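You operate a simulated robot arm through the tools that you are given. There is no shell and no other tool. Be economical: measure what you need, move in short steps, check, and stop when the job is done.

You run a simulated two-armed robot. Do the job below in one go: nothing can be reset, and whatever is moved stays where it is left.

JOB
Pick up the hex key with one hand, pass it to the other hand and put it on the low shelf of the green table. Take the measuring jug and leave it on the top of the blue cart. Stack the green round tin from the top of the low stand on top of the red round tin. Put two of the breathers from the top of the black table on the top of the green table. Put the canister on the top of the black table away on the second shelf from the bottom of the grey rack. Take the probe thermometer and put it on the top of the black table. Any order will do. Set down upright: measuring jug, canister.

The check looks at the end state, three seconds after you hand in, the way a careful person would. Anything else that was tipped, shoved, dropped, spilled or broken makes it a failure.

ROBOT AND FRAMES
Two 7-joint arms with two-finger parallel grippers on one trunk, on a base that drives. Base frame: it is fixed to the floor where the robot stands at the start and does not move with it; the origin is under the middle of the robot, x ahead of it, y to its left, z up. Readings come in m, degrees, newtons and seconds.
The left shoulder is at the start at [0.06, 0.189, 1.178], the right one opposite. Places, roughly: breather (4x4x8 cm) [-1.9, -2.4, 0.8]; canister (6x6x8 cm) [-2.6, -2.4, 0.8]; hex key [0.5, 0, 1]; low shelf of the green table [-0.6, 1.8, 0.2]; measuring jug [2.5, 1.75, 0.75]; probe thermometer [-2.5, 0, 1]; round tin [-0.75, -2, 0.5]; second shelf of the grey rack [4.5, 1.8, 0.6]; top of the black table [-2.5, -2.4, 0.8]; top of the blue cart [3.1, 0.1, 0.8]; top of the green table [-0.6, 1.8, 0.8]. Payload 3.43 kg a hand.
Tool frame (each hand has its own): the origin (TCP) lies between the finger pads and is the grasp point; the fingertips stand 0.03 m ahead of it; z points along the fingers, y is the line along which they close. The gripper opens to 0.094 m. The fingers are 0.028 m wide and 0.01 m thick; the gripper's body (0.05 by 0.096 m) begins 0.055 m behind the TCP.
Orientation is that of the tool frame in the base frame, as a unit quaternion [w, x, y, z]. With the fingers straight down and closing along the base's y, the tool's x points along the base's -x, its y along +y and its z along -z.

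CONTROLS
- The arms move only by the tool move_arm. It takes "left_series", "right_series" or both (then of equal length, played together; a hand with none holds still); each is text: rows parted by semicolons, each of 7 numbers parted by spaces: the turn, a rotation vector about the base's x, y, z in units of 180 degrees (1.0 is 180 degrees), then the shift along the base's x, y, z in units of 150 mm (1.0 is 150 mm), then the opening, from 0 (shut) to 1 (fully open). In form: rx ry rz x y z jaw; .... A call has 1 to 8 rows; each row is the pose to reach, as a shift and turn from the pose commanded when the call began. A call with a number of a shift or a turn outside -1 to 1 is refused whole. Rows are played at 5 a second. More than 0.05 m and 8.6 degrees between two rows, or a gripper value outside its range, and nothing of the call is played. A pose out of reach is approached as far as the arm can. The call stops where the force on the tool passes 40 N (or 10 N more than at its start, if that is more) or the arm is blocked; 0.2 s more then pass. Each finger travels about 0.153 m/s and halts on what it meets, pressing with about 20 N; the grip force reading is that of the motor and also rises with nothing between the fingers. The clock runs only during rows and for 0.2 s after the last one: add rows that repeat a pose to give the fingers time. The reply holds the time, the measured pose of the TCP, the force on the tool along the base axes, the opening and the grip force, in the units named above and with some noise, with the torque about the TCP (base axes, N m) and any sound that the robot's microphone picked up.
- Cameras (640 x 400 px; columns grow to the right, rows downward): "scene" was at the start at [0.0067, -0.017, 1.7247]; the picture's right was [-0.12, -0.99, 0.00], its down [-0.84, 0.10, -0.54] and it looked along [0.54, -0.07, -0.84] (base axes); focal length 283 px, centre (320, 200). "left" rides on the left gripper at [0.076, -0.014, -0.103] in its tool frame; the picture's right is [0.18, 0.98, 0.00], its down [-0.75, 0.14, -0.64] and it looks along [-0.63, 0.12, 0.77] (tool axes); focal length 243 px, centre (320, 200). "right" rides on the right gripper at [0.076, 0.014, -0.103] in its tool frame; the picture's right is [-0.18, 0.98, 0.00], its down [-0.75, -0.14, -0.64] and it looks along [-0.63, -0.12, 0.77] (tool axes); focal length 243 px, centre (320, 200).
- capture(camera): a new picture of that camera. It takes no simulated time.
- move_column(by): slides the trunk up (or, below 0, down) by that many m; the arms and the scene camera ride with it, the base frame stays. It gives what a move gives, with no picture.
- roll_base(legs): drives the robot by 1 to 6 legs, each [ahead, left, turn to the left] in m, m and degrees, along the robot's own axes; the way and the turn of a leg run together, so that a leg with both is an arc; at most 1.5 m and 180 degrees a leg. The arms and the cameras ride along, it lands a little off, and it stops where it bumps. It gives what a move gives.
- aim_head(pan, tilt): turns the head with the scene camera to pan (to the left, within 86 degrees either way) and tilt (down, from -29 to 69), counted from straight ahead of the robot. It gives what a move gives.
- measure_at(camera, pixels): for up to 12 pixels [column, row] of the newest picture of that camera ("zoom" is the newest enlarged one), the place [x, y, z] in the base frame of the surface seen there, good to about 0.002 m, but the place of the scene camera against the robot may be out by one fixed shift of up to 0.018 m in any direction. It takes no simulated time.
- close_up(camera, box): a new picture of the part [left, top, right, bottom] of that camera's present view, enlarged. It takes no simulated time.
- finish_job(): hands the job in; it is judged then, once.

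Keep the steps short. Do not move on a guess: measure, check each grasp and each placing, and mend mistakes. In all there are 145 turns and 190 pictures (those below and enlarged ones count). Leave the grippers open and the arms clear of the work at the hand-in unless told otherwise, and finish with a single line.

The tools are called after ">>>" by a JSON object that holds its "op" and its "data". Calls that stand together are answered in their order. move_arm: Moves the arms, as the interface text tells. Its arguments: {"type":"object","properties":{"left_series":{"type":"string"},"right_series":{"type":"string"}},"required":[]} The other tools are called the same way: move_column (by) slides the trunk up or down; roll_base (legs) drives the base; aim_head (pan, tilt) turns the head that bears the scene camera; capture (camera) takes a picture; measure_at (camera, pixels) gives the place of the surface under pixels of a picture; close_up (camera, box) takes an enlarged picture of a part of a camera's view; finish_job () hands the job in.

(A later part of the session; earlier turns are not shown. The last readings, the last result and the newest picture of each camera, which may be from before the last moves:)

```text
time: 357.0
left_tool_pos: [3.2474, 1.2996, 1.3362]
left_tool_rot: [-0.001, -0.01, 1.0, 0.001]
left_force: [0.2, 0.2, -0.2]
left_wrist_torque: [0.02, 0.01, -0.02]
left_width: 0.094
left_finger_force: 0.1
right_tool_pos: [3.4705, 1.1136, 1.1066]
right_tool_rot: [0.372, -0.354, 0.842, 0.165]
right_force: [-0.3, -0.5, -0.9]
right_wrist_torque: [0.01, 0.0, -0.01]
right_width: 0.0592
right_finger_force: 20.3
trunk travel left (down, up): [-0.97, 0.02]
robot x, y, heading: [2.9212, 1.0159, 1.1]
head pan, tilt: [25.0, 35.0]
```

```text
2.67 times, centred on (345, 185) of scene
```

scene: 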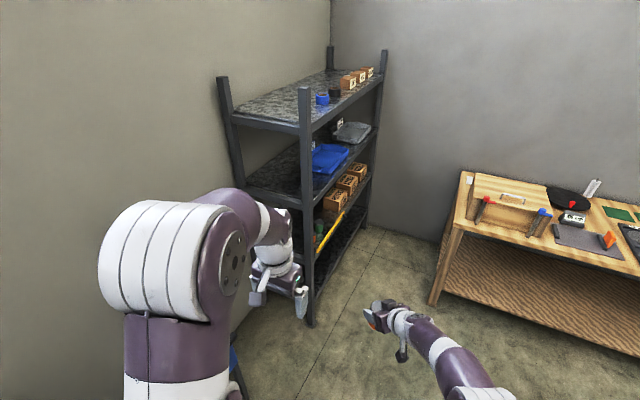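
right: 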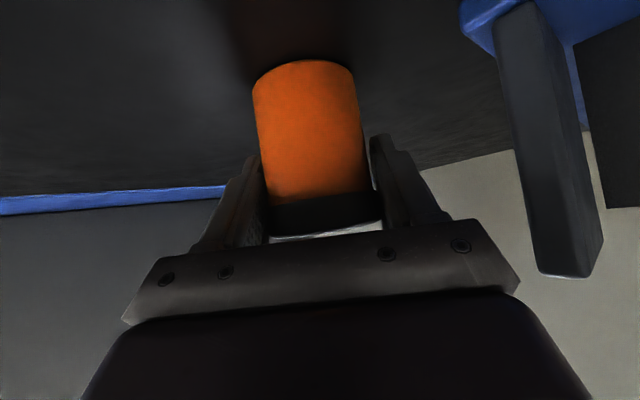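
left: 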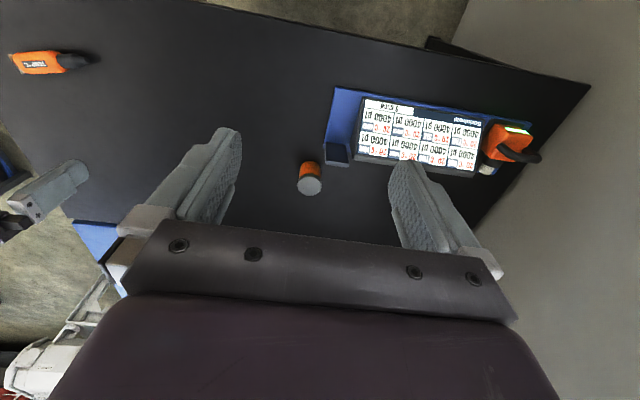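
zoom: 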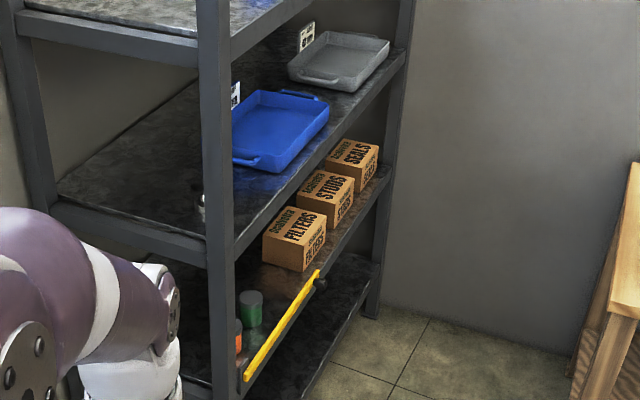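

The wooden table at x > 4.4 narrows the space in front of the rack. I'll draw the right hand in 10 cm, turn to face +y here, and strafe towards the rack's left part.

>>> {"op": "move_arm", "data": {"right_series": "0 0 0 -0.2 0 0 0.3;0 0 0 -0.4 0 0 0.3;0 0 0 -0.67 0 0 0.3"}}

>>> {"op": "roll_base", "data": {"legs": [[0, 0, 88.9], [0, -0.95, 0]]}}

>>> {"op": "aim_head", "data": {"pan": -15, "tilt": 45}}

>>> {"op": "capture", "data": {"camera": "scene"}}

```text
time: 357.8
left_tool_pos: [3.2473, 1.3001, 1.3356]
left_tool_rot: [0.0, -0.01, 1.0, 0.001]
left_force: [-0.2, -0.6, -0.2]
left_wrist_torque: [-0.01, -0.01, 0.01]
left_width: 0.094
left_finger_force: 0.0
right_tool_pos: [3.4289, 1.151, 1.0785]
right_tool_rot: [0.37, -0.354, 0.843, 0.165]
right_force: [-0.3, 0.1, -1.1]
right_wrist_torque: [0.01, -0.01, 0.0]
right_width: 0.0592
right_finger_force: 20.2
right hand out of reach, approached as far as the arm can: row 1, 2, 3
trunk travel left (down, up): [-0.97, 0.02]
robot x, y, heading: [2.9207, 1.0141, 1.0]
head pan, tilt: [25.0, 35.0]
```

```text
time: 366.5
left_tool_pos: [3.6014, 1.3319, 1.3359]
left_tool_rot: [-0.001, -0.7, 0.714, -0.001]
left_force: [-0.2, -0.3, 0.5]
left_wrist_torque: [-0.01, 0.02, -0.02]
left_width: 0.0942
left_finger_force: 0.1
right_tool_pos: [3.7592, 1.5072, 1.0779]
right_tool_rot: [-0.153, 0.839, -0.362, -0.376]
right_force: [-0.3, 0.3, -2.0]
right_wrist_torque: [-0.02, -0.02, -0.04]
right_width: 0.0597
right_finger_force: 20.7
trunk travel left (down, up): [-0.97, 0.02]
robot x, y, heading: [3.8751, 0.9923, 88.9]
head pan, tilt: [25.0, 35.0]
```

```text
time: 367.6
left_tool_pos: [3.6017, 1.3329, 1.3357]
left_tool_rot: [-0.001, -0.7, 0.714, 0.0]
left_force: [0.1, 0.5, 0.1]
left_wrist_torque: [-0.01, -0.03, 0.02]
left_width: 0.094
left_finger_force: 0.1
right_tool_pos: [3.7593, 1.5084, 1.078]
right_tool_rot: [-0.152, 0.84, -0.361, -0.376]
right_force: [-1.0, 0.0, -1.3]
right_wrist_torque: [-0.02, -0.02, 0.0]
right_width: 0.0597
right_finger_force: 20.1
trunk travel left (down, up): [-0.97, 0.02]
robot x, y, heading: [3.8722, 0.9907, 88.8]
head pan, tilt: [-15.0, 45.0]
```

```text
89 pictures are left
```

scene: 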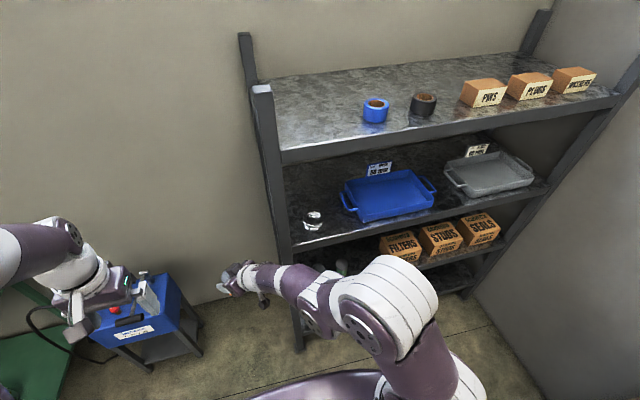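

I'll lower the column 0.4 m to see the second shelf and to bring the canister to its height, outside the rack.

>>> {"op": "move_column", "data": {"by": -0.4}}

>>> {"op": "aim_head", "data": {"pan": -20, "tilt": 40}}

>>> {"op": "capture", "data": {"camera": "scene"}}

>>> {"op": "capture", "data": {"camera": "left"}}

```text
time: 371.4
left_tool_pos: [3.6016, 1.3314, 0.9358]
left_tool_rot: [-0.001, -0.7, 0.714, 0.001]
left_force: [0.3, 0.5, 0.3]
left_wrist_torque: [0.0, -0.02, -0.02]
left_width: 0.0939
left_finger_force: 0.2
right_tool_pos: [3.7592, 1.5084, 0.6787]
right_tool_rot: [-0.152, 0.839, -0.361, -0.377]
right_force: [-0.1, -0.1, -1.6]
right_wrist_torque: [-0.01, 0.0, -0.01]
right_width: 0.0594
right_finger_force: 20.3
trunk travel left (down, up): [-0.57, 0.42]
robot x, y, heading: [3.8737, 0.9901, 88.9]
head pan, tilt: [-15.0, 45.0]
```

```text
time: 372.1
left_tool_pos: [3.6023, 1.3307, 0.9363]
left_tool_rot: [-0.001, -0.7, 0.714, 0.0]
left_force: [0.6, -0.3, 0.2]
left_wrist_torque: [0.01, -0.02, -0.01]
left_width: 0.0941
left_finger_force: 0.0
right_tool_pos: [3.7597, 1.508, 0.6783]
right_tool_rot: [-0.153, 0.839, -0.361, -0.377]
right_force: [0.2, -0.7, -1.0]
right_wrist_torque: [-0.03, -0.04, -0.04]
right_width: 0.059
right_finger_force: 19.6
trunk travel left (down, up): [-0.57, 0.42]
robot x, y, heading: [3.8716, 0.9943, 88.6]
head pan, tilt: [-20.0, 40.0]
```

```text
88 pictures are left
```

scene: 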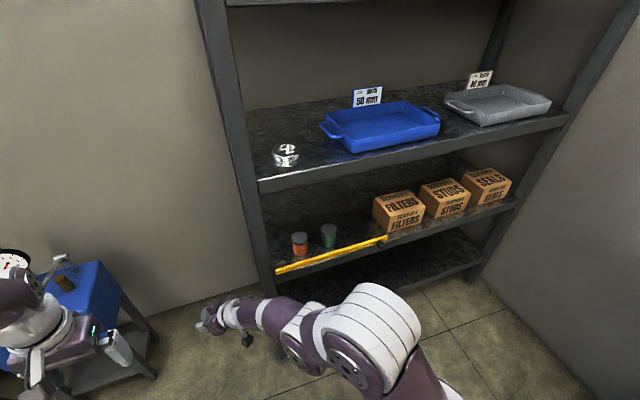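

```text
87 pictures are left
```

left: 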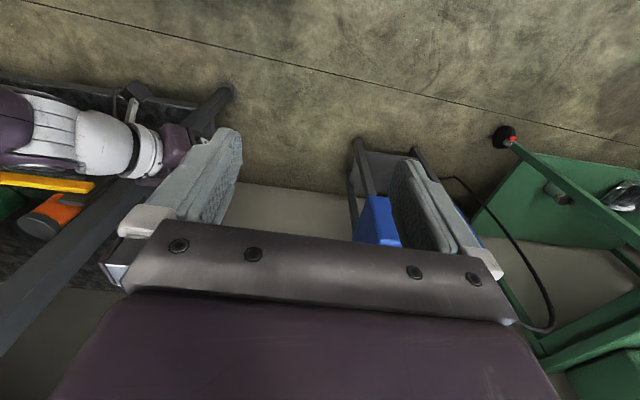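

>>> {"op": "close_up", "data": {"camera": "scene", "box": [250, 150, 530, 290]}}

>>> {"op": "measure_at", "data": {"camera": "scene", "pixels": [[299, 235], [299, 255], [329, 227], [329, 246], [350, 235], [355, 222], [375, 228], [384, 237], [280, 271], [340, 215], [300, 172], [365, 243]]}}

```text
2.29 times, centred on (390, 220) of scene
```

zoom: 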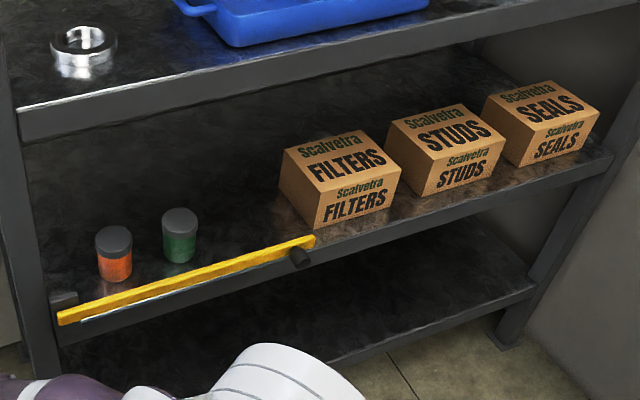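

```text
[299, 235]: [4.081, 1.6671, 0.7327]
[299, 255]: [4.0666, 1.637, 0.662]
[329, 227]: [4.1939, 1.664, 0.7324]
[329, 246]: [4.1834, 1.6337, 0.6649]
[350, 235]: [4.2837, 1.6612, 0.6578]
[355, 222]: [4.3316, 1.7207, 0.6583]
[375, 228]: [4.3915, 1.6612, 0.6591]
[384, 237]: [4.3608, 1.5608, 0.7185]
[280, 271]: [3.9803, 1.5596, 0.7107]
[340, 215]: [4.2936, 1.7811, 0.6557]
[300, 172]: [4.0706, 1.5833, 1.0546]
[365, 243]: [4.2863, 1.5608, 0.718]
```

The yellow thing is a bar about 6 cm above the shelf's front edge, spanning x 3.98–4.37. I'll measure the boxes, the bar and the shelf's rims to choose a slot.

>>> {"op": "measure_at", "data": {"camera": "zoom", "pixels": [[282, 175], [316, 225], [300, 208], [395, 190], [310, 240], [315, 248], [270, 150], [230, 200], [260, 225], [20, 130], [30, 110], [300, 262]]}}

>>> {"op": "close_up", "data": {"camera": "scene", "box": [265, 205, 405, 290]}}

```text
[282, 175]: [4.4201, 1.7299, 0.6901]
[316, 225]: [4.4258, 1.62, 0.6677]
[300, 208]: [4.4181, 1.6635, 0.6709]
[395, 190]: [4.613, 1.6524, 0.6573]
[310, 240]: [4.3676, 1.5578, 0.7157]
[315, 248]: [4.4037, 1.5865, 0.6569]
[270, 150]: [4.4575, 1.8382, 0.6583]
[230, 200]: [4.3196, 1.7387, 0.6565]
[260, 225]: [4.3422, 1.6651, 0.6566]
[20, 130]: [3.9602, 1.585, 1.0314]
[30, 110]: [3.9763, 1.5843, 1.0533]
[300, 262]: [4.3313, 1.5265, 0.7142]
```

```text
4.57 times, centred on (335, 248) of scene
```

zoom: 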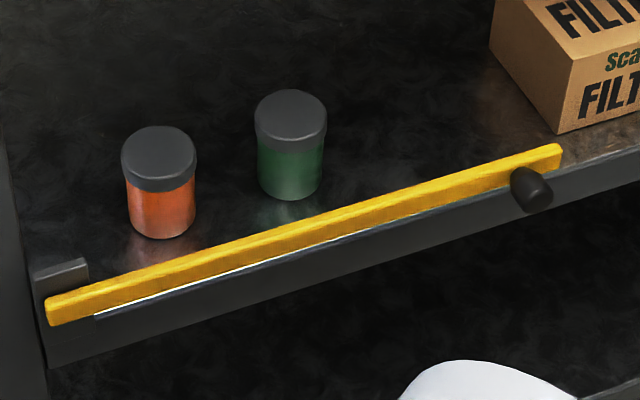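

The slot at x ≈ 4.31 between the green canister and the FILTERS box is free. The canister must go over the bar (top ≈ 0.712) and down behind it. I'll back off, raise the column 0.12 m, and turn the hand to point straight ahead.

>>> {"op": "roll_base", "data": {"legs": [[-0.25, 0, 1.2]]}}

>>> {"op": "move_column", "data": {"by": 0.12}}

>>> {"op": "move_arm", "data": {"right_series": "0 0 -0.042 0.15 0.05 0 0.3;0 0 -0.084 0.3 0.1 0 0.3;0 0 -0.126 0.45 0.2 0 0.3;0 0 -0.168 0.6 0.3 0 0.3;0 0 -0.21 0.8 0.45 0 0.3;0 0 -0.25 1 0.6 0 0.3"}}

>>> {"op": "capture", "data": {"camera": "scene"}}

```text
time: 373.9
left_tool_pos: [3.5918, 1.0746, 0.9347]
left_tool_rot: [0.001, 0.709, -0.705, -0.001]
left_force: [0.9, -0.5, -0.2]
left_wrist_torque: [0.04, -0.02, 0.0]
left_width: 0.0938
left_finger_force: 0.1
right_tool_pos: [3.7436, 1.2547, 0.6791]
right_tool_rot: [-0.148, 0.843, -0.351, -0.379]
right_force: [-0.2, -0.7, -0.6]
right_wrist_torque: [0.03, -0.01, -0.01]
right_width: 0.0594
right_finger_force: 19.8
trunk travel left (down, up): [-0.57, 0.42]
robot x, y, heading: [3.8717, 0.7466, 90.4]
head pan, tilt: [-20.0, 40.0]
```

```text
time: 375.4
left_tool_pos: [3.5921, 1.0754, 1.0564]
left_tool_rot: [0.001, 0.708, -0.706, 0.0]
left_force: [0.3, -0.4, 0.2]
left_wrist_torque: [-0.02, -0.02, -0.02]
left_width: 0.0941
left_finger_force: 0.0
right_tool_pos: [3.7432, 1.2556, 0.7993]
right_tool_rot: [-0.148, 0.843, -0.352, -0.378]
right_force: [-0.5, 0.2, -1.5]
right_wrist_torque: [-0.01, -0.01, 0.01]
right_width: 0.0591
right_finger_force: 20.0
trunk travel left (down, up): [-0.69, 0.3]
robot x, y, heading: [3.8749, 0.7381, 90.3]
head pan, tilt: [-20.0, 40.0]
```

```text
time: 376.8
left_tool_pos: [3.5945, 1.0749, 1.056]
left_tool_rot: [0.002, 0.708, -0.706, -0.002]
left_force: [-0.2, 0.3, 0.0]
left_wrist_torque: [-0.02, 0.06, 0.0]
left_width: 0.0941
left_finger_force: 0.1
right_tool_pos: [3.9873, 1.3562, 0.8022]
right_tool_rot: [-0.25, 0.674, -0.622, -0.311]
right_force: [0.1, 0.3, -1.9]
right_wrist_torque: [0.03, 0.07, 0.02]
right_width: 0.0595
right_finger_force: 20.2
right hand out of reach, approached as far as the arm can: row 1, 2, 3, 4, 5, 6
trunk travel left (down, up): [-0.69, 0.3]
robot x, y, heading: [3.8736, 0.7407, 90.2]
head pan, tilt: [-20.0, 40.0]
```

```text
84 pictures are left
```

scene: 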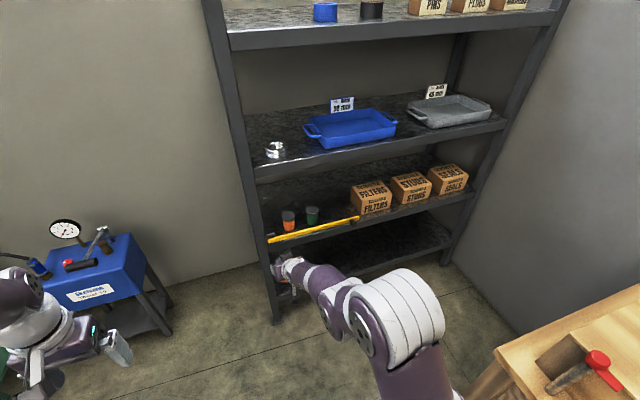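

The hand now points nearly straight ahead, with the canister tilted about 2°. I'll correct that tilt while moving the hand a little right and forward.

>>> {"op": "move_arm", "data": {"right_series": "0.002 -0.003 -0.01 0.13 0.08 0 0.3;0.0035 -0.005 -0.02 0.26 0.16 0 0.3;0.005 -0.008 -0.03 0.4 0.25 0 0.3;0.0067 -0.0105 -0.04 0.53 0.33 0 0.3"}}

>>> {"op": "capture", "data": {"camera": "right"}}

```text
time: 377.8
left_tool_pos: [3.5932, 1.0766, 1.0559]
left_tool_rot: [0.001, 0.708, -0.706, 0.0]
left_force: [-0.3, -0.2, 0.1]
left_wrist_torque: [-0.02, -0.01, 0.02]
left_width: 0.0941
left_finger_force: 0.0
right_tool_pos: [4.0663, 1.4053, 0.8032]
right_tool_rot: [0.287, -0.636, 0.655, 0.29]
right_force: [-0.9, 0.0, -1.2]
right_wrist_torque: [0.06, -0.03, 0.02]
right_width: 0.0593
right_finger_force: 20.0
trunk travel left (down, up): [-0.69, 0.3]
robot x, y, heading: [3.8728, 0.7461, 90.5]
head pan, tilt: [-20.0, 40.0]
```

```text
83 pictures are left
```

right: 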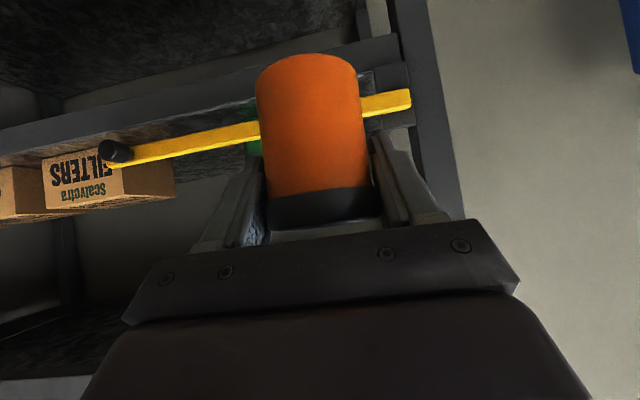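

It's upright now and pointing straight. I'll measure the bar and shelf through the right camera.

>>> {"op": "measure_at", "data": {"camera": "right", "pixels": [[230, 134], [230, 140], [400, 100], [115, 152], [140, 165], [175, 190], [120, 190], [252, 147], [235, 105], [150, 120], [380, 60], [395, 45]]}}

```text
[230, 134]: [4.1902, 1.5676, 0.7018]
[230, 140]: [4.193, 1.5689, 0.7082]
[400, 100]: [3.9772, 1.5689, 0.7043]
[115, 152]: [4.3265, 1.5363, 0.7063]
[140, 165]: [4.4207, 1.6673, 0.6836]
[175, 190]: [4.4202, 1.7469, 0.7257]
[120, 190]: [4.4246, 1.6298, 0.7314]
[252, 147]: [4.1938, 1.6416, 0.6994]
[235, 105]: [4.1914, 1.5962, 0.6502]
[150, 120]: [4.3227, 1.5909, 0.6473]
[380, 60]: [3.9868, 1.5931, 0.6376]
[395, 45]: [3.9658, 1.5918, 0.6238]
```

Bar front y 1.568, knob at x 4.327, shelf z 0.650. I'll strafe 0.13 m right, then shift the hand 0.117 m right to x 4.31, still in front of the bar.

>>> {"op": "roll_base", "data": {"legs": [[0, -0.13, -0.4]]}}

>>> {"op": "move_arm", "data": {"right_series": "0 0 0 0.2 0 0 0.3;0 0 0 0.4 0 0 0.3;0 0 0 0.6 0 0 0.3;0 0 0 0.78 0 0 0.3"}}

>>> {"op": "capture", "data": {"camera": "right"}}

>>> {"op": "capture", "data": {"camera": "scene"}}

```text
time: 379.1
left_tool_pos: [3.7261, 1.0775, 1.0561]
left_tool_rot: [-0.001, -0.706, 0.708, 0.0]
left_force: [0.6, -0.1, -0.3]
left_wrist_torque: [0.02, 0.0, 0.0]
left_width: 0.0943
left_finger_force: 0.0
right_tool_pos: [4.2007, 1.4027, 0.8047]
right_tool_rot: [0.288, -0.634, 0.657, 0.289]
right_force: [0.1, 0.3, -2.1]
right_wrist_torque: [0.01, 0.0, 0.02]
right_width: 0.0594
right_finger_force: 20.2
trunk travel left (down, up): [-0.69, 0.3]
robot x, y, heading: [4.0039, 0.7446, 89.8]
head pan, tilt: [-20.0, 40.0]
```

```text
time: 380.1
left_tool_pos: [3.7272, 1.0769, 1.056]
left_tool_rot: [-0.002, -0.706, 0.708, -0.001]
left_force: [1.0, 0.0, -0.5]
left_wrist_torque: [-0.01, 0.01, 0.03]
left_width: 0.0939
left_finger_force: 0.1
right_tool_pos: [4.3176, 1.4048, 0.8041]
right_tool_rot: [0.287, -0.634, 0.658, 0.289]
right_force: [0.4, 0.8, -1.6]
right_wrist_torque: [0.01, -0.01, 0.01]
right_width: 0.0598
right_finger_force: 20.1
trunk travel left (down, up): [-0.69, 0.3]
robot x, y, heading: [4.0029, 0.745, 89.9]
head pan, tilt: [-20.0, 40.0]
```

```text
82 pictures are left
```

right: 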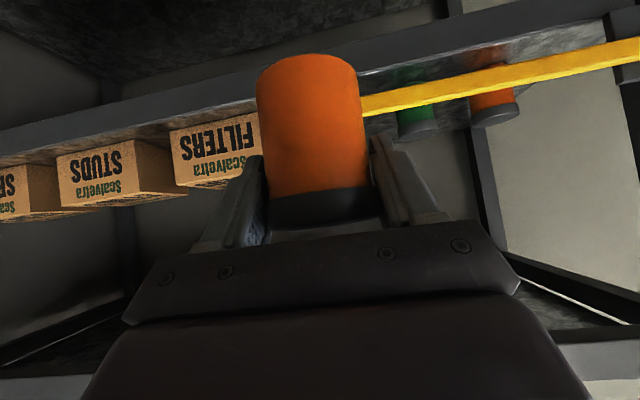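

```text
81 pictures are left
```

scene: 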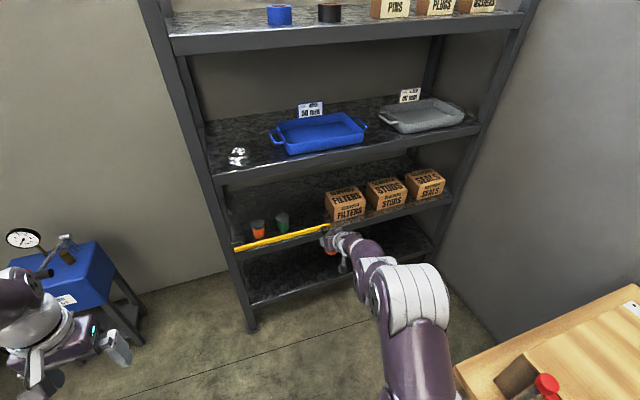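

It's lined up at x 4.318, midway. I'll drive ahead 0.2 m so the canister goes over the bar (bottom 0.75).

>>> {"op": "roll_base", "data": {"legs": [[0.2, 0, 0]]}}

>>> {"op": "capture", "data": {"camera": "right"}}

>>> {"op": "close_up", "data": {"camera": "scene", "box": [230, 140, 430, 290]}}

```text
time: 381.7
left_tool_pos: [3.7264, 1.2752, 1.0563]
left_tool_rot: [-0.001, -0.707, 0.707, 0.0]
left_force: [0.9, -0.1, -0.4]
left_wrist_torque: [-0.02, 0.04, 0.01]
left_width: 0.094
left_finger_force: 0.0
right_tool_pos: [4.3165, 1.6034, 0.805]
right_tool_rot: [0.287, -0.635, 0.656, 0.289]
right_force: [0.0, -0.5, -0.9]
right_wrist_torque: [0.0, -0.01, 0.05]
right_width: 0.0595
right_finger_force: 19.9
trunk travel left (down, up): [-0.69, 0.3]
robot x, y, heading: [4.002, 0.9406, 90.1]
head pan, tilt: [-20.0, 40.0]
```

```text
80 pictures are left
```

right: 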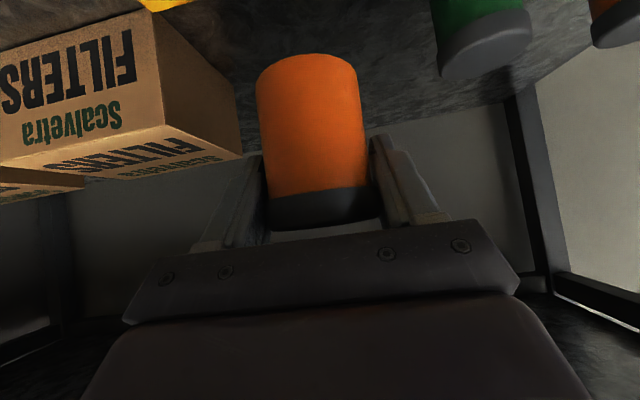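

```text
2.67 times, centred on (330, 215) of scene
```

zoom: 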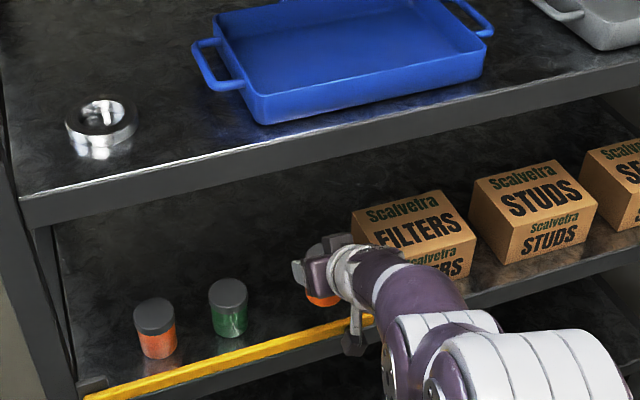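

>>> {"op": "measure_at", "data": {"camera": "zoom", "pixels": [[330, 138], [330, 148], [330, 155], [330, 162], [300, 160], [300, 168], [360, 345], [355, 318], [345, 250]]}}

```text
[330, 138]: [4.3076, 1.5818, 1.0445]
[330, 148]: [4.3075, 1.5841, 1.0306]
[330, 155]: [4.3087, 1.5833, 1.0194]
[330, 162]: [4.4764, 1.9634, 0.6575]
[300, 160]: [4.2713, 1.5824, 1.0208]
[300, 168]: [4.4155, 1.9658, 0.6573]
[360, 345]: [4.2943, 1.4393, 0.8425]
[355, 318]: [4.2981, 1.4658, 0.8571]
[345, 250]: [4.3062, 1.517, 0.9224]
```

The upper rim's bottom is at about 1.005, so there's enough room. I'll go ahead 5 cm, lower 6 cm (bottom goes behind the bar), and check.

>>> {"op": "roll_base", "data": {"legs": [[0.055, 0, 0]]}}

>>> {"op": "move_column", "data": {"by": -0.055}}

>>> {"op": "capture", "data": {"camera": "right"}}

>>> {"op": "close_up", "data": {"camera": "scene", "box": [230, 120, 430, 270]}}

```text
time: 382.6
left_tool_pos: [3.726, 1.3308, 1.0562]
left_tool_rot: [-0.001, -0.707, 0.707, 0.0]
left_force: [-0.5, 0.5, 0.0]
left_wrist_torque: [0.0, 0.01, 0.03]
left_width: 0.0938
left_finger_force: 0.1
right_tool_pos: [4.3161, 1.6594, 0.8034]
right_tool_rot: [0.287, -0.636, 0.656, 0.289]
right_force: [0.3, 0.3, -1.8]
right_wrist_torque: [0.04, -0.01, 0.02]
right_width: 0.0594
right_finger_force: 20.3
trunk travel left (down, up): [-0.69, 0.3]
robot x, y, heading: [4.0082, 0.9988, 89.9]
head pan, tilt: [-20.0, 40.0]
```

```text
time: 383.6
left_tool_pos: [3.7255, 1.3299, 0.9998]
left_tool_rot: [-0.001, -0.707, 0.707, 0.0]
left_force: [0.3, -0.7, -0.3]
left_wrist_torque: [0.03, 0.01, 0.01]
left_width: 0.094
left_finger_force: 0.0
right_tool_pos: [4.3173, 1.6576, 0.7493]
right_tool_rot: [0.288, -0.634, 0.657, 0.289]
right_force: [0.2, -0.2, -0.9]
right_wrist_torque: [-0.01, 0.02, 0.0]
right_width: 0.0596
right_finger_force: 19.7
trunk travel left (down, up): [-0.635, 0.355]
robot x, y, heading: [4.0055, 0.9985, 89.6]
head pan, tilt: [-20.0, 40.0]
```

```text
78 pictures are left
```

right: 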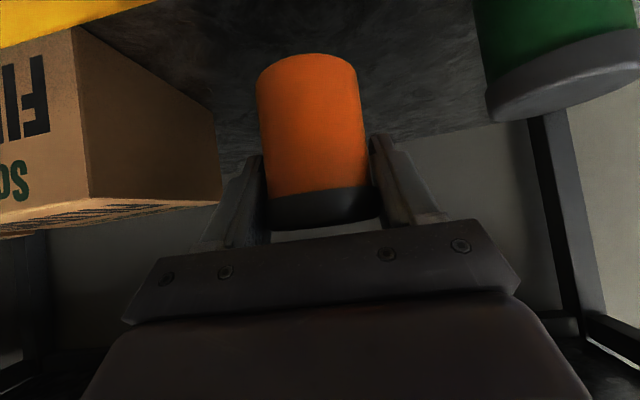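

```text
2.67 times, centred on (330, 195) of scene
```

zoom: 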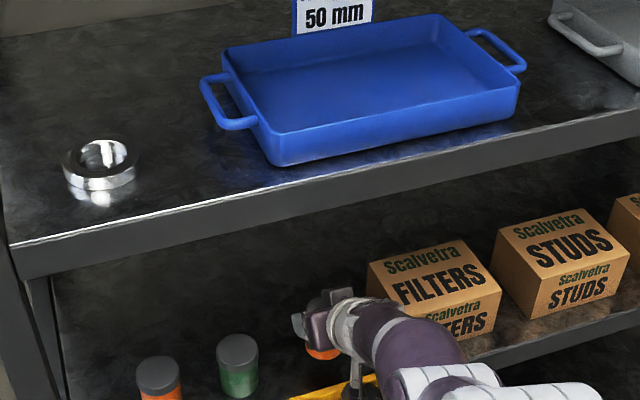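

There's space to the box and the green canister. I'll go ahead 9 cm more at this height, so the camera passes over the bar.

>>> {"op": "roll_base", "data": {"legs": [[0.09, 0, 0.2]]}}

>>> {"op": "capture", "data": {"camera": "right"}}

>>> {"op": "close_up", "data": {"camera": "scene", "box": [230, 130, 430, 280]}}

```text
time: 384.7
left_tool_pos: [3.7259, 1.4209, 1.0004]
left_tool_rot: [0.001, 0.708, -0.706, 0.0]
left_force: [0.3, 0.0, 0.1]
left_wrist_torque: [-0.01, -0.01, 0.03]
left_width: 0.094
left_finger_force: 0.0
right_tool_pos: [4.3148, 1.7496, 0.7489]
right_tool_rot: [0.287, -0.635, 0.656, 0.29]
right_force: [-0.2, -0.2, -1.5]
right_wrist_torque: [0.03, -0.01, -0.03]
right_width: 0.0593
right_finger_force: 20.1
trunk travel left (down, up): [-0.635, 0.355]
robot x, y, heading: [4.0058, 1.0888, 90.1]
head pan, tilt: [-20.0, 40.0]
```

```text
76 pictures are left
```

right: 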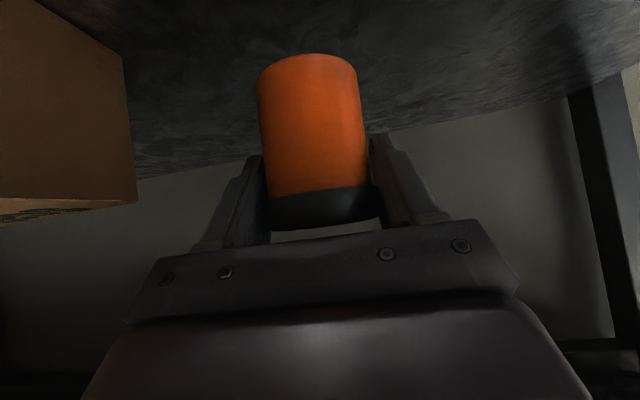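

```text
2.67 times, centred on (330, 205) of scene
```

zoom: 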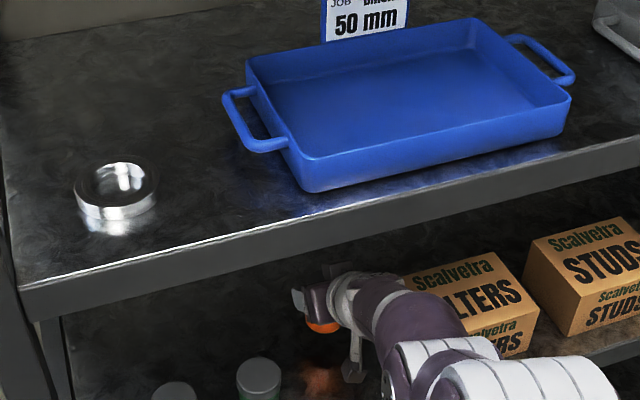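

It's inside and clear of the rim. I'll lower 4 cm, then fine steps to contact.

>>> {"op": "move_column", "data": {"by": -0.04}}

>>> {"op": "move_arm", "data": {"right_series": "0 0 0 0 0 -0.012 0.3;0 0 0 0 0 -0.024 0.3"}}

```text
time: 385.5
left_tool_pos: [3.7259, 1.4188, 0.96]
left_tool_rot: [0.001, 0.708, -0.707, -0.001]
left_force: [-0.1, -0.7, -0.1]
left_wrist_torque: [-0.01, 0.02, 0.01]
left_width: 0.0941
left_finger_force: 0.1
right_tool_pos: [4.3159, 1.7494, 0.7117]
right_tool_rot: [0.288, -0.635, 0.657, 0.288]
right_force: [0.4, 0.6, -1.5]
right_wrist_torque: [0.03, 0.01, 0.04]
right_width: 0.0593
right_finger_force: 19.9
trunk travel left (down, up): [-0.595, 0.395]
robot x, y, heading: [4.0057, 1.0875, 90.0]
head pan, tilt: [-20.0, 40.0]
```

```text
time: 386.1
left_tool_pos: [3.7269, 1.4205, 0.9605]
left_tool_rot: [0.001, 0.708, -0.706, 0.0]
left_force: [-0.1, 1.0, 0.2]
left_wrist_torque: [-0.02, -0.01, 0.0]
left_width: 0.0941
left_finger_force: 0.1
right_tool_pos: [4.3163, 1.7494, 0.7067]
right_tool_rot: [0.288, -0.635, 0.656, 0.29]
right_force: [-0.7, 0.1, -1.4]
right_wrist_torque: [0.01, 0.01, 0.02]
right_width: 0.0594
right_finger_force: 20.3
trunk travel left (down, up): [-0.595, 0.395]
robot x, y, heading: [4.0021, 1.0867, 89.9]
head pan, tilt: [-20.0, 40.0]
```

>>> {"op": "move_arm", "data": {"right_series": "0 0 0 0 0 -0.01 0.3;0 0 0 0 0 -0.02 0.3;0 0 0 0 0 -0.028 0.3"}}

```text
time: 386.9
left_tool_pos: [3.7239, 1.4182, 0.9615]
left_tool_rot: [0.0, 0.708, -0.707, 0.0]
left_force: [-0.1, -1.0, 0.2]
left_wrist_torque: [0.0, -0.02, 0.01]
left_width: 0.094
left_finger_force: 0.1
right_tool_pos: [4.3142, 1.7495, 0.7044]
right_tool_rot: [0.29, -0.635, 0.655, 0.291]
right_force: [-1.5, 1.3, 15.8]
right_wrist_torque: [-0.28, -0.14, 0.0]
right_width: 0.0593
right_finger_force: 20.2
trunk travel left (down, up): [-0.595, 0.395]
robot x, y, heading: [4.0039, 1.089, 89.9]
head pan, tilt: [-20.0, 40.0]
```

Contact. I'll ease and open slowly.

>>> {"op": "move_arm", "data": {"right_series": "0 0 0 0 0 0.007 0.3;0 0 0 0 0 0.007 0.64;0 0 0 0 0 0.007 0.7;0 0 0 0 0 0.007 0.8;0 0 0 0 0 0.007 0.85;0 0 0 0 0 0.007 0.85"}}

>>> {"op": "capture", "data": {"camera": "right"}}

```text
time: 388.3
left_tool_pos: [3.7273, 1.42, 0.9605]
left_tool_rot: [0.002, 0.708, -0.706, 0.0]
left_force: [0.5, -0.1, -0.8]
left_wrist_torque: [0.03, 0.0, 0.01]
left_width: 0.0944
left_finger_force: 0.1
right_tool_pos: [4.3161, 1.7494, 0.7032]
right_tool_rot: [0.287, -0.636, 0.656, 0.289]
right_force: [0.1, -0.1, 0.8]
right_wrist_torque: [-0.02, 0.01, 0.0]
right_width: 0.0798
right_finger_force: 0.1
trunk travel left (down, up): [-0.595, 0.395]
robot x, y, heading: [4.0062, 1.0872, 90.1]
head pan, tilt: [-20.0, 40.0]
```

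```text
74 pictures are left
```

right: 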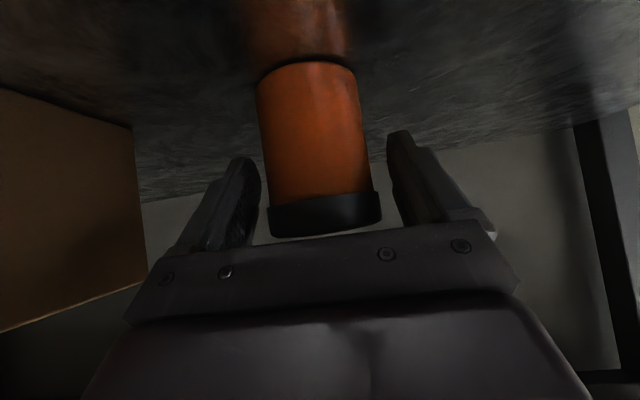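

The canister stands upright. I'll withdraw along the finger line (back and up), then drive straight back.

>>> {"op": "move_arm", "data": {"right_series": "0 0 0 0 -0.07 0.08 0.85;0 0 0 0 -0.14 0.16 0.85;0 0 0 0 -0.21 0.24 0.85;0 0 0 0 -0.29 0.32 0.85"}}

>>> {"op": "roll_base", "data": {"legs": [[-0.35, 0, 0]]}}

>>> {"op": "close_up", "data": {"camera": "scene", "box": [230, 140, 430, 290]}}

```text
time: 389.3
left_tool_pos: [3.7255, 1.4196, 0.9619]
left_tool_rot: [0.002, 0.708, -0.706, 0.0]
left_force: [0.1, -0.9, 0.3]
left_wrist_torque: [-0.02, 0.0, 0.04]
left_width: 0.0941
left_finger_force: 0.1
right_tool_pos: [4.3155, 1.7051, 0.7518]
right_tool_rot: [0.288, -0.635, 0.656, 0.289]
right_force: [0.0, -0.2, 0.1]
right_wrist_torque: [0.0, -0.02, 0.02]
right_width: 0.0802
right_finger_force: 0.1
trunk travel left (down, up): [-0.595, 0.395]
robot x, y, heading: [4.0042, 1.0847, 90.0]
head pan, tilt: [-20.0, 40.0]
```

```text
time: 391.6
left_tool_pos: [3.7265, 1.0729, 0.9615]
left_tool_rot: [0.0, 0.707, -0.707, -0.001]
left_force: [0.0, -0.3, 1.0]
left_wrist_torque: [-0.01, -0.02, -0.01]
left_width: 0.0942
left_finger_force: 0.1
right_tool_pos: [4.3159, 1.3571, 0.7518]
right_tool_rot: [0.288, -0.634, 0.656, 0.29]
right_force: [0.2, 0.5, 0.1]
right_wrist_torque: [0.02, -0.01, 0.01]
right_width: 0.0801
right_finger_force: 0.1
trunk travel left (down, up): [-0.595, 0.395]
robot x, y, heading: [4.0035, 0.7406, 90.0]
head pan, tilt: [-20.0, 40.0]
```

```text
2.67 times, centred on (330, 215) of scene
```

zoom: 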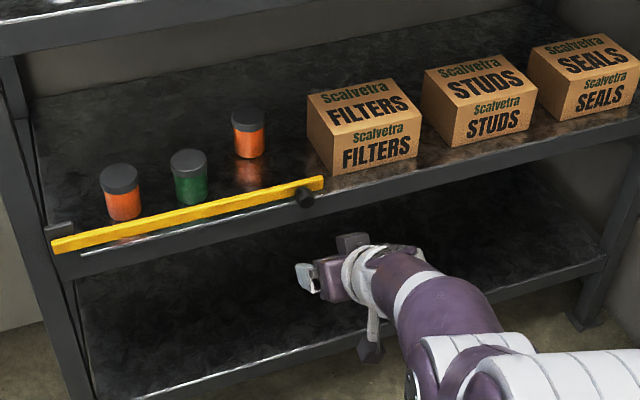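

The canister stands on the second shelf beside the green one. I'll retract the right arm to tool-down and raise the trunk before driving to the trolley with the jug.

>>> {"op": "move_arm", "data": {"right_series": "-0.04 0 0 -0.1 -0.15 0.1 1;-0.08 0 0 -0.2 -0.3 0.2 1;-0.12 0 0 -0.3 -0.45 0.3 1;-0.16 0 0 -0.4 -0.6 0.4 1;-0.2 0 0 -0.5 -0.75 0.5 1;-0.24 0 0 -0.6 -0.9 0.6 1;-0.267 0 0 -0.67 -1 0.67 1"}}

>>> {"op": "move_column", "data": {"by": 0.39}}

>>> {"op": "roll_base", "data": {"legs": [[0.27, 0, 0], [0, 1.4, 0]]}}

>>> {"op": "aim_head", "data": {"pan": 20, "tilt": 45}}

>>> {"op": "capture", "data": {"camera": "scene"}}

```text
time: 393.2
left_tool_pos: [3.7258, 1.0725, 0.9603]
left_tool_rot: [-0.001, -0.707, 0.707, 0.0]
left_force: [-0.4, -0.1, -0.8]
left_wrist_torque: [0.01, 0.01, 0.0]
left_width: 0.094
left_finger_force: 0.1
right_tool_pos: [4.2153, 1.2071, 0.851]
right_tool_rot: [0.004, -0.697, 0.717, -0.003]
right_force: [0.1, -0.3, 0.3]
right_wrist_torque: [-0.01, 0.0, -0.02]
right_width: 0.0942
right_finger_force: 0.1
trunk travel left (down, up): [-0.595, 0.395]
robot x, y, heading: [4.0048, 0.7367, 89.9]
head pan, tilt: [-20.0, 40.0]
```

```text
time: 396.9
left_tool_pos: [3.7267, 1.072, 1.3514]
left_tool_rot: [0.003, 0.707, -0.707, -0.001]
left_force: [0.8, 1.4, -0.6]
left_wrist_torque: [-0.01, -0.03, -0.01]
left_width: 0.094
left_finger_force: 0.1
right_tool_pos: [4.2159, 1.208, 1.2416]
right_tool_rot: [0.005, -0.697, 0.717, -0.003]
right_force: [-0.1, 0.4, -0.9]
right_wrist_torque: [-0.02, -0.01, 0.01]
right_width: 0.094
right_finger_force: 0.0
trunk travel left (down, up): [-0.985, 0.005]
robot x, y, heading: [4.005, 0.7362, 89.9]
head pan, tilt: [-20.0, 40.0]
```

```text
time: 405.4
left_tool_pos: [2.3415, 1.3518, 1.3508]
left_tool_rot: [-0.001, -0.704, 0.71, 0.0]
left_force: [-0.4, 0.7, 0.3]
left_wrist_torque: [0.01, 0.01, 0.01]
left_width: 0.0938
left_finger_force: 0.0
right_tool_pos: [2.8314, 1.4827, 1.2411]
right_tool_rot: [0.003, -0.694, 0.72, -0.003]
right_force: [-0.1, 0.0, 0.2]
right_wrist_torque: [-0.02, 0.02, 0.02]
right_width: 0.094
right_finger_force: 0.0
trunk travel left (down, up): [-0.985, 0.005]
robot x, y, heading: [2.6188, 1.0146, 89.4]
head pan, tilt: [-20.0, 40.0]
```

```text
time: 406.4
left_tool_pos: [2.3412, 1.3508, 1.3497]
left_tool_rot: [-0.002, -0.704, 0.71, 0.0]
left_force: [0.8, -0.2, -0.5]
left_wrist_torque: [-0.01, 0.02, 0.03]
left_width: 0.0941
left_finger_force: 0.1
right_tool_pos: [2.8316, 1.482, 1.2406]
right_tool_rot: [0.005, -0.694, 0.72, -0.003]
right_force: [0.0, 0.5, 1.6]
right_wrist_torque: [-0.03, 0.02, -0.02]
right_width: 0.0942
right_finger_force: 0.0
trunk travel left (down, up): [-0.985, 0.005]
robot x, y, heading: [2.6182, 1.014, 89.4]
head pan, tilt: [20.0, 45.0]
```

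```text
72 pictures are left
```

scene: 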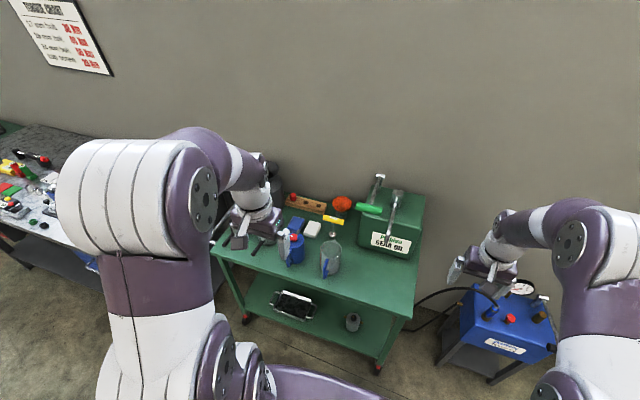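

The jug is the clear vessel at (330,258). I'll enlarge it.

>>> {"op": "close_up", "data": {"camera": "scene", "box": [260, 190, 420, 300]}}

>>> {"op": "close_up", "data": {"camera": "scene", "box": [305, 230, 365, 290]}}

```text
3.64 times, centred on (340, 245) of scene
```

zoom: 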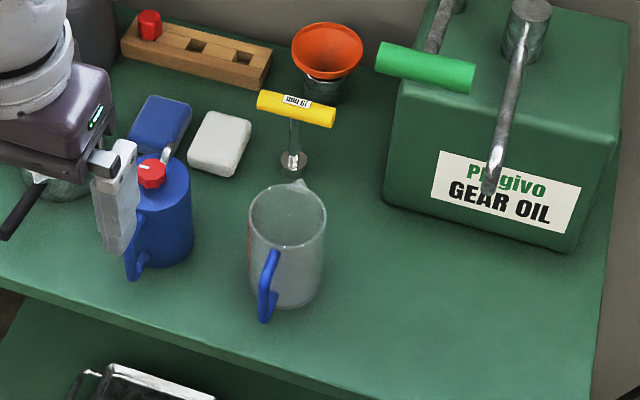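

```text
6.67 times, centred on (335, 260) of scene
```

zoom: 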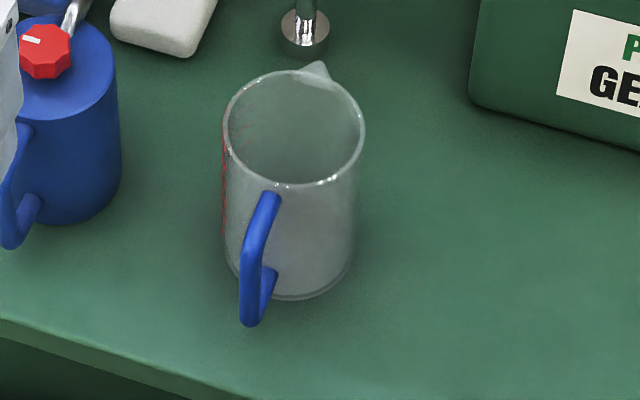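

>>> {"op": "measure_at", "data": {"camera": "zoom", "pixels": [[228, 120], [362, 125], [295, 187], [300, 73], [268, 195], [250, 320], [262, 250], [248, 290], [290, 295], [295, 240], [420, 280], [120, 190]]}}

>>> {"op": "capture", "data": {"camera": "left"}}

```text
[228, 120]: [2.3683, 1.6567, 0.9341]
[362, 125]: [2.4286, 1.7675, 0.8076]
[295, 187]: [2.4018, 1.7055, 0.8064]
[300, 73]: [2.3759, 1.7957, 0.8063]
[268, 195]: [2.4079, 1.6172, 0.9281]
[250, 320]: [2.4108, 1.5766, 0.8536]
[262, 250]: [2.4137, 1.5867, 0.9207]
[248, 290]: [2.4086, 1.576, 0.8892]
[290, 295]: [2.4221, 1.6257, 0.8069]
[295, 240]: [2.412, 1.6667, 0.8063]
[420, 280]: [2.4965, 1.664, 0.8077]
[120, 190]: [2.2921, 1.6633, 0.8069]
```

```text
69 pictures are left
```

left: 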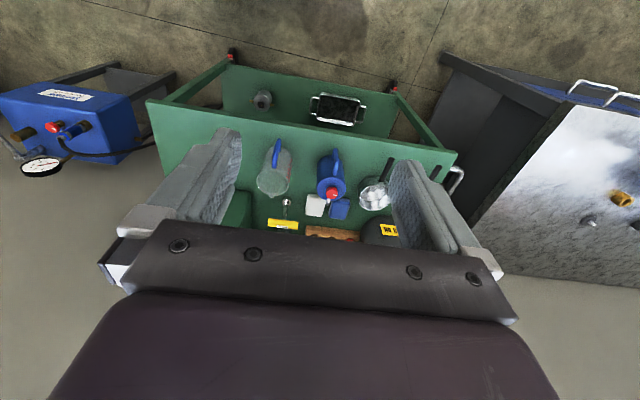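

The jug is about 8 cm wide, with its handle towards me at (2.41,1.576) and rim at z ≈ 0.93. I'll measure in the left view, including the trolley's front edge.

>>> {"op": "measure_at", "data": {"camera": "left", "pixels": [[280, 142], [272, 168], [258, 183], [286, 185], [273, 195], [300, 135], [300, 127], [240, 70], [330, 160], [260, 172], [288, 172], [290, 195]]}}

>>> {"op": "move_column", "data": {"by": -0.15}}

>>> {"op": "roll_base", "data": {"legs": [[0.05, 0, 0.6]]}}

>>> {"op": "close_up", "data": {"camera": "left", "box": [220, 100, 380, 240]}}

```text
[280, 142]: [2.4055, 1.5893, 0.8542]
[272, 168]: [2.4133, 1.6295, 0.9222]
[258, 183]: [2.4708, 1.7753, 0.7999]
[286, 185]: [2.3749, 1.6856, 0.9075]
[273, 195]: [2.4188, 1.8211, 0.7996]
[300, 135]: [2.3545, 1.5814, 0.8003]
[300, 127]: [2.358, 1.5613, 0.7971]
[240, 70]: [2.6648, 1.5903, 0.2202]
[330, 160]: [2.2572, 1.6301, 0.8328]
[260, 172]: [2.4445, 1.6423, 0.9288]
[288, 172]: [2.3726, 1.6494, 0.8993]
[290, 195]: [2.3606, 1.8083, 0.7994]
```

```text
time: 408.2
left_tool_pos: [2.3412, 1.3515, 1.2009]
left_tool_rot: [-0.001, -0.704, 0.711, 0.001]
left_force: [-0.2, 0.3, 0.5]
left_wrist_torque: [-0.02, -0.04, 0.01]
left_width: 0.0939
left_finger_force: 0.0
right_tool_pos: [2.8308, 1.4826, 1.0918]
right_tool_rot: [0.005, -0.694, 0.72, -0.003]
right_force: [0.5, -0.2, -0.7]
right_wrist_torque: [-0.03, 0.03, -0.02]
right_width: 0.0937
right_finger_force: 0.0
trunk travel left (down, up): [-0.835, 0.155]
robot x, y, heading: [2.6162, 1.0156, 89.5]
head pan, tilt: [20.0, 45.0]
```

```text
time: 409.1
left_tool_pos: [2.3375, 1.3921, 1.2027]
left_tool_rot: [0.0, 0.708, -0.707, -0.002]
left_force: [-0.6, -0.7, -0.4]
left_wrist_torque: [0.01, -0.01, -0.01]
left_width: 0.094
left_finger_force: 0.2
right_tool_pos: [2.8272, 1.5279, 1.0933]
right_tool_rot: [0.006, -0.698, 0.716, -0.002]
right_force: [-0.9, -0.3, 0.2]
right_wrist_torque: [0.04, 0.01, -0.01]
right_width: 0.0941
right_finger_force: 0.1
trunk travel left (down, up): [-0.835, 0.155]
robot x, y, heading: [2.6135, 1.0704, 90.2]
head pan, tilt: [20.0, 45.0]
```

```text
2.86 times, centred on (300, 170) of left
```

zoom: 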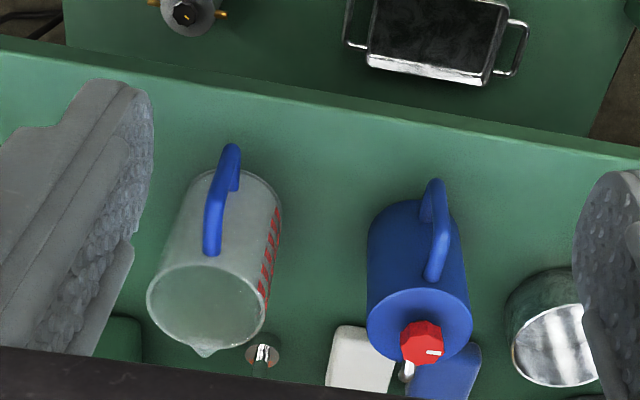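

The trolley edge is at y 1.555, so there's room. The jug's centre is about (2.409,1.662), diameter ≈ 78 mm. I'll bring the open left hand over it at z ≈ 1.1.

>>> {"op": "move_arm", "data": {"left_series": "0 0 0 0.08 0.25 -0.08 1;0 0 0 0.16 0.5 -0.16 1;0 0 0 0.24 0.75 -0.24 1;0 0 0 0.32 1 -0.32 1"}}

>>> {"op": "move_arm", "data": {"left_series": "0 0 0 0.05 0.25 -0.1 1;0 0 0 0.1 0.5 -0.2 1;0 0 0 0.157 0.78 -0.35 1"}}

>>> {"op": "capture", "data": {"camera": "left"}}

>>> {"op": "close_up", "data": {"camera": "scene", "box": [260, 190, 420, 300]}}

```text
time: 410.1
left_tool_pos: [2.3873, 1.5497, 1.1515]
left_tool_rot: [0.001, 0.708, -0.707, 0.0]
left_force: [-0.5, 0.6, -0.4]
left_wrist_torque: [0.0, -0.02, -0.02]
left_width: 0.0938
left_finger_force: 0.0
right_tool_pos: [2.8273, 1.5344, 1.0905]
right_tool_rot: [0.002, -0.698, 0.716, -0.004]
right_force: [0.4, 0.6, 0.1]
right_wrist_torque: [-0.02, 0.02, 0.02]
right_width: 0.0942
right_finger_force: 0.1
trunk travel left (down, up): [-0.835, 0.155]
robot x, y, heading: [2.6158, 1.0614, 89.9]
head pan, tilt: [20.0, 45.0]
```

```text
time: 410.9
left_tool_pos: [2.4087, 1.6443, 1.0903]
left_tool_rot: [0.001, 0.708, -0.707, 0.0]
left_force: [-0.5, -0.6, -0.1]
left_wrist_torque: [-0.02, 0.03, -0.05]
left_width: 0.0939
left_finger_force: 0.2
left hand out of reach, approached as far as the arm can: row 3
right_tool_pos: [2.8269, 1.5336, 1.09]
right_tool_rot: [0.004, -0.697, 0.717, -0.002]
right_force: [0.3, 0.2, 0.5]
right_wrist_torque: [-0.02, 0.0, 0.04]
right_width: 0.0939
right_finger_force: 0.0
trunk travel left (down, up): [-0.835, 0.155]
robot x, y, heading: [2.6172, 1.0656, 90.4]
head pan, tilt: [20.0, 45.0]
```

```text
67 pictures are left
```

left: 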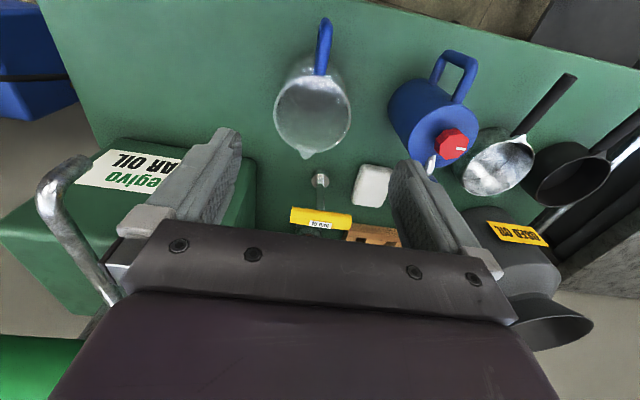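

```text
3.64 times, centred on (340, 245) of scene
```

zoom: 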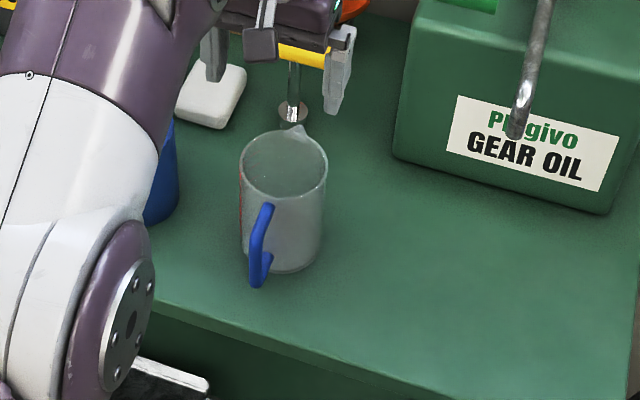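

>>> {"op": "measure_at", "data": {"camera": "left", "pixels": [[275, 112], [350, 112], [300, 150], [325, 150], [286, 82], [342, 84], [276, 120], [348, 122], [322, 72], [321, 208], [345, 220], [320, 180]]}}

```text
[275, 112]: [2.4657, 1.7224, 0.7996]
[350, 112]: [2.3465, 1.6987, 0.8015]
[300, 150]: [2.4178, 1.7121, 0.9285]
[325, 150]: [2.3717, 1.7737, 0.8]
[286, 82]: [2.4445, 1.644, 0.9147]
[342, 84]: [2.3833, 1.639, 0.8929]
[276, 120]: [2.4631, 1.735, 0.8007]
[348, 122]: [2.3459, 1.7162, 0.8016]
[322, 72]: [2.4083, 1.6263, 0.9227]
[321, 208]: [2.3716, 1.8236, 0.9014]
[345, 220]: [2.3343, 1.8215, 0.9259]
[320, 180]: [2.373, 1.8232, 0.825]
```

Computing the rim ellipse from the rays gives a centre of (2.411,1.662) and diameter ≈ 81 mm. The fully open jaw (94 mm) just fits. I'll go to exactly above it at z 1.0 first.

>>> {"op": "move_arm", "data": {"left_series": "0 0 0 0.01 0.03 -0.25 1;0 0 0 0.015 0.08 -0.5 1;0 0 0 0.015 0.118 -0.63 1;0 0 0 0.015 0.118 -0.63 1"}}

>>> {"op": "capture", "data": {"camera": "left"}}

```text
time: 411.9
left_tool_pos: [2.4126, 1.6625, 0.9956]
left_tool_rot: [0.001, 0.708, -0.707, 0.0]
left_force: [-0.1, -0.4, 0.4]
left_wrist_torque: [0.02, -0.01, -0.03]
left_width: 0.0939
left_finger_force: 0.0
right_tool_pos: [2.8271, 1.5339, 1.0909]
right_tool_rot: [0.004, -0.697, 0.717, -0.004]
right_force: [0.0, -0.1, -0.3]
right_wrist_torque: [-0.02, 0.0, 0.0]
right_width: 0.0939
right_finger_force: 0.2
trunk travel left (down, up): [-0.835, 0.155]
robot x, y, heading: [2.6168, 1.0625, 90.0]
head pan, tilt: [20.0, 45.0]
```

```text
65 pictures are left
```

left: 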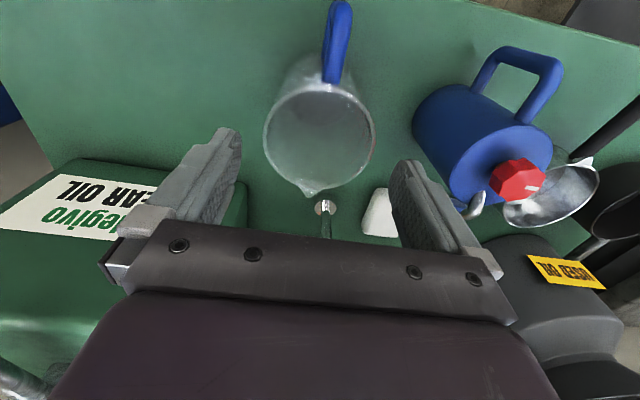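

The jug is centred between the open fingers (x 2.412). I'll lower slowly to straddle it, watching the force.

>>> {"op": "move_arm", "data": {"left_series": "0 0 0 0 0.01 -0.15 1;0 0 0 0 0.015 -0.3 1;0 0 0 0 0.015 -0.4 1;0 0 0 0 0.015 -0.5 1;0 0 0 0 0.015 -0.6 1"}}

>>> {"op": "capture", "data": {"camera": "left"}}

```text
time: 413.1
left_tool_pos: [2.4131, 1.6662, 0.9047]
left_tool_rot: [0.001, 0.707, -0.707, 0.0]
left_force: [-0.7, 0.3, 0.7]
left_wrist_torque: [-0.05, 0.01, 0.0]
left_width: 0.0942
left_finger_force: 0.0
right_tool_pos: [2.8265, 1.533, 1.0915]
right_tool_rot: [0.005, -0.697, 0.717, -0.003]
right_force: [-0.3, 0.1, -0.5]
right_wrist_torque: [-0.01, -0.01, -0.03]
right_width: 0.094
right_finger_force: 0.1
trunk travel left (down, up): [-0.835, 0.155]
robot x, y, heading: [2.6146, 1.0642, 90.0]
head pan, tilt: [20.0, 45.0]
```

```text
64 pictures are left
```

left: 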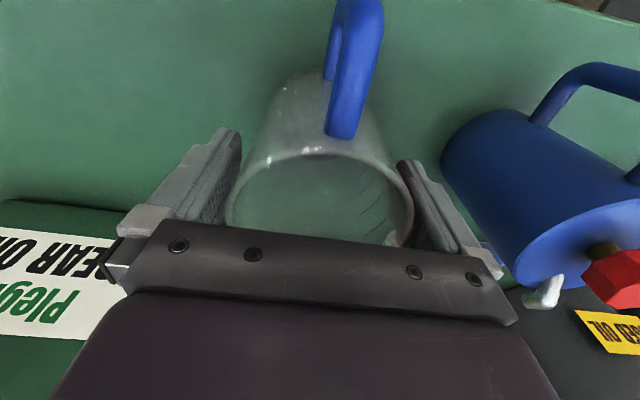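

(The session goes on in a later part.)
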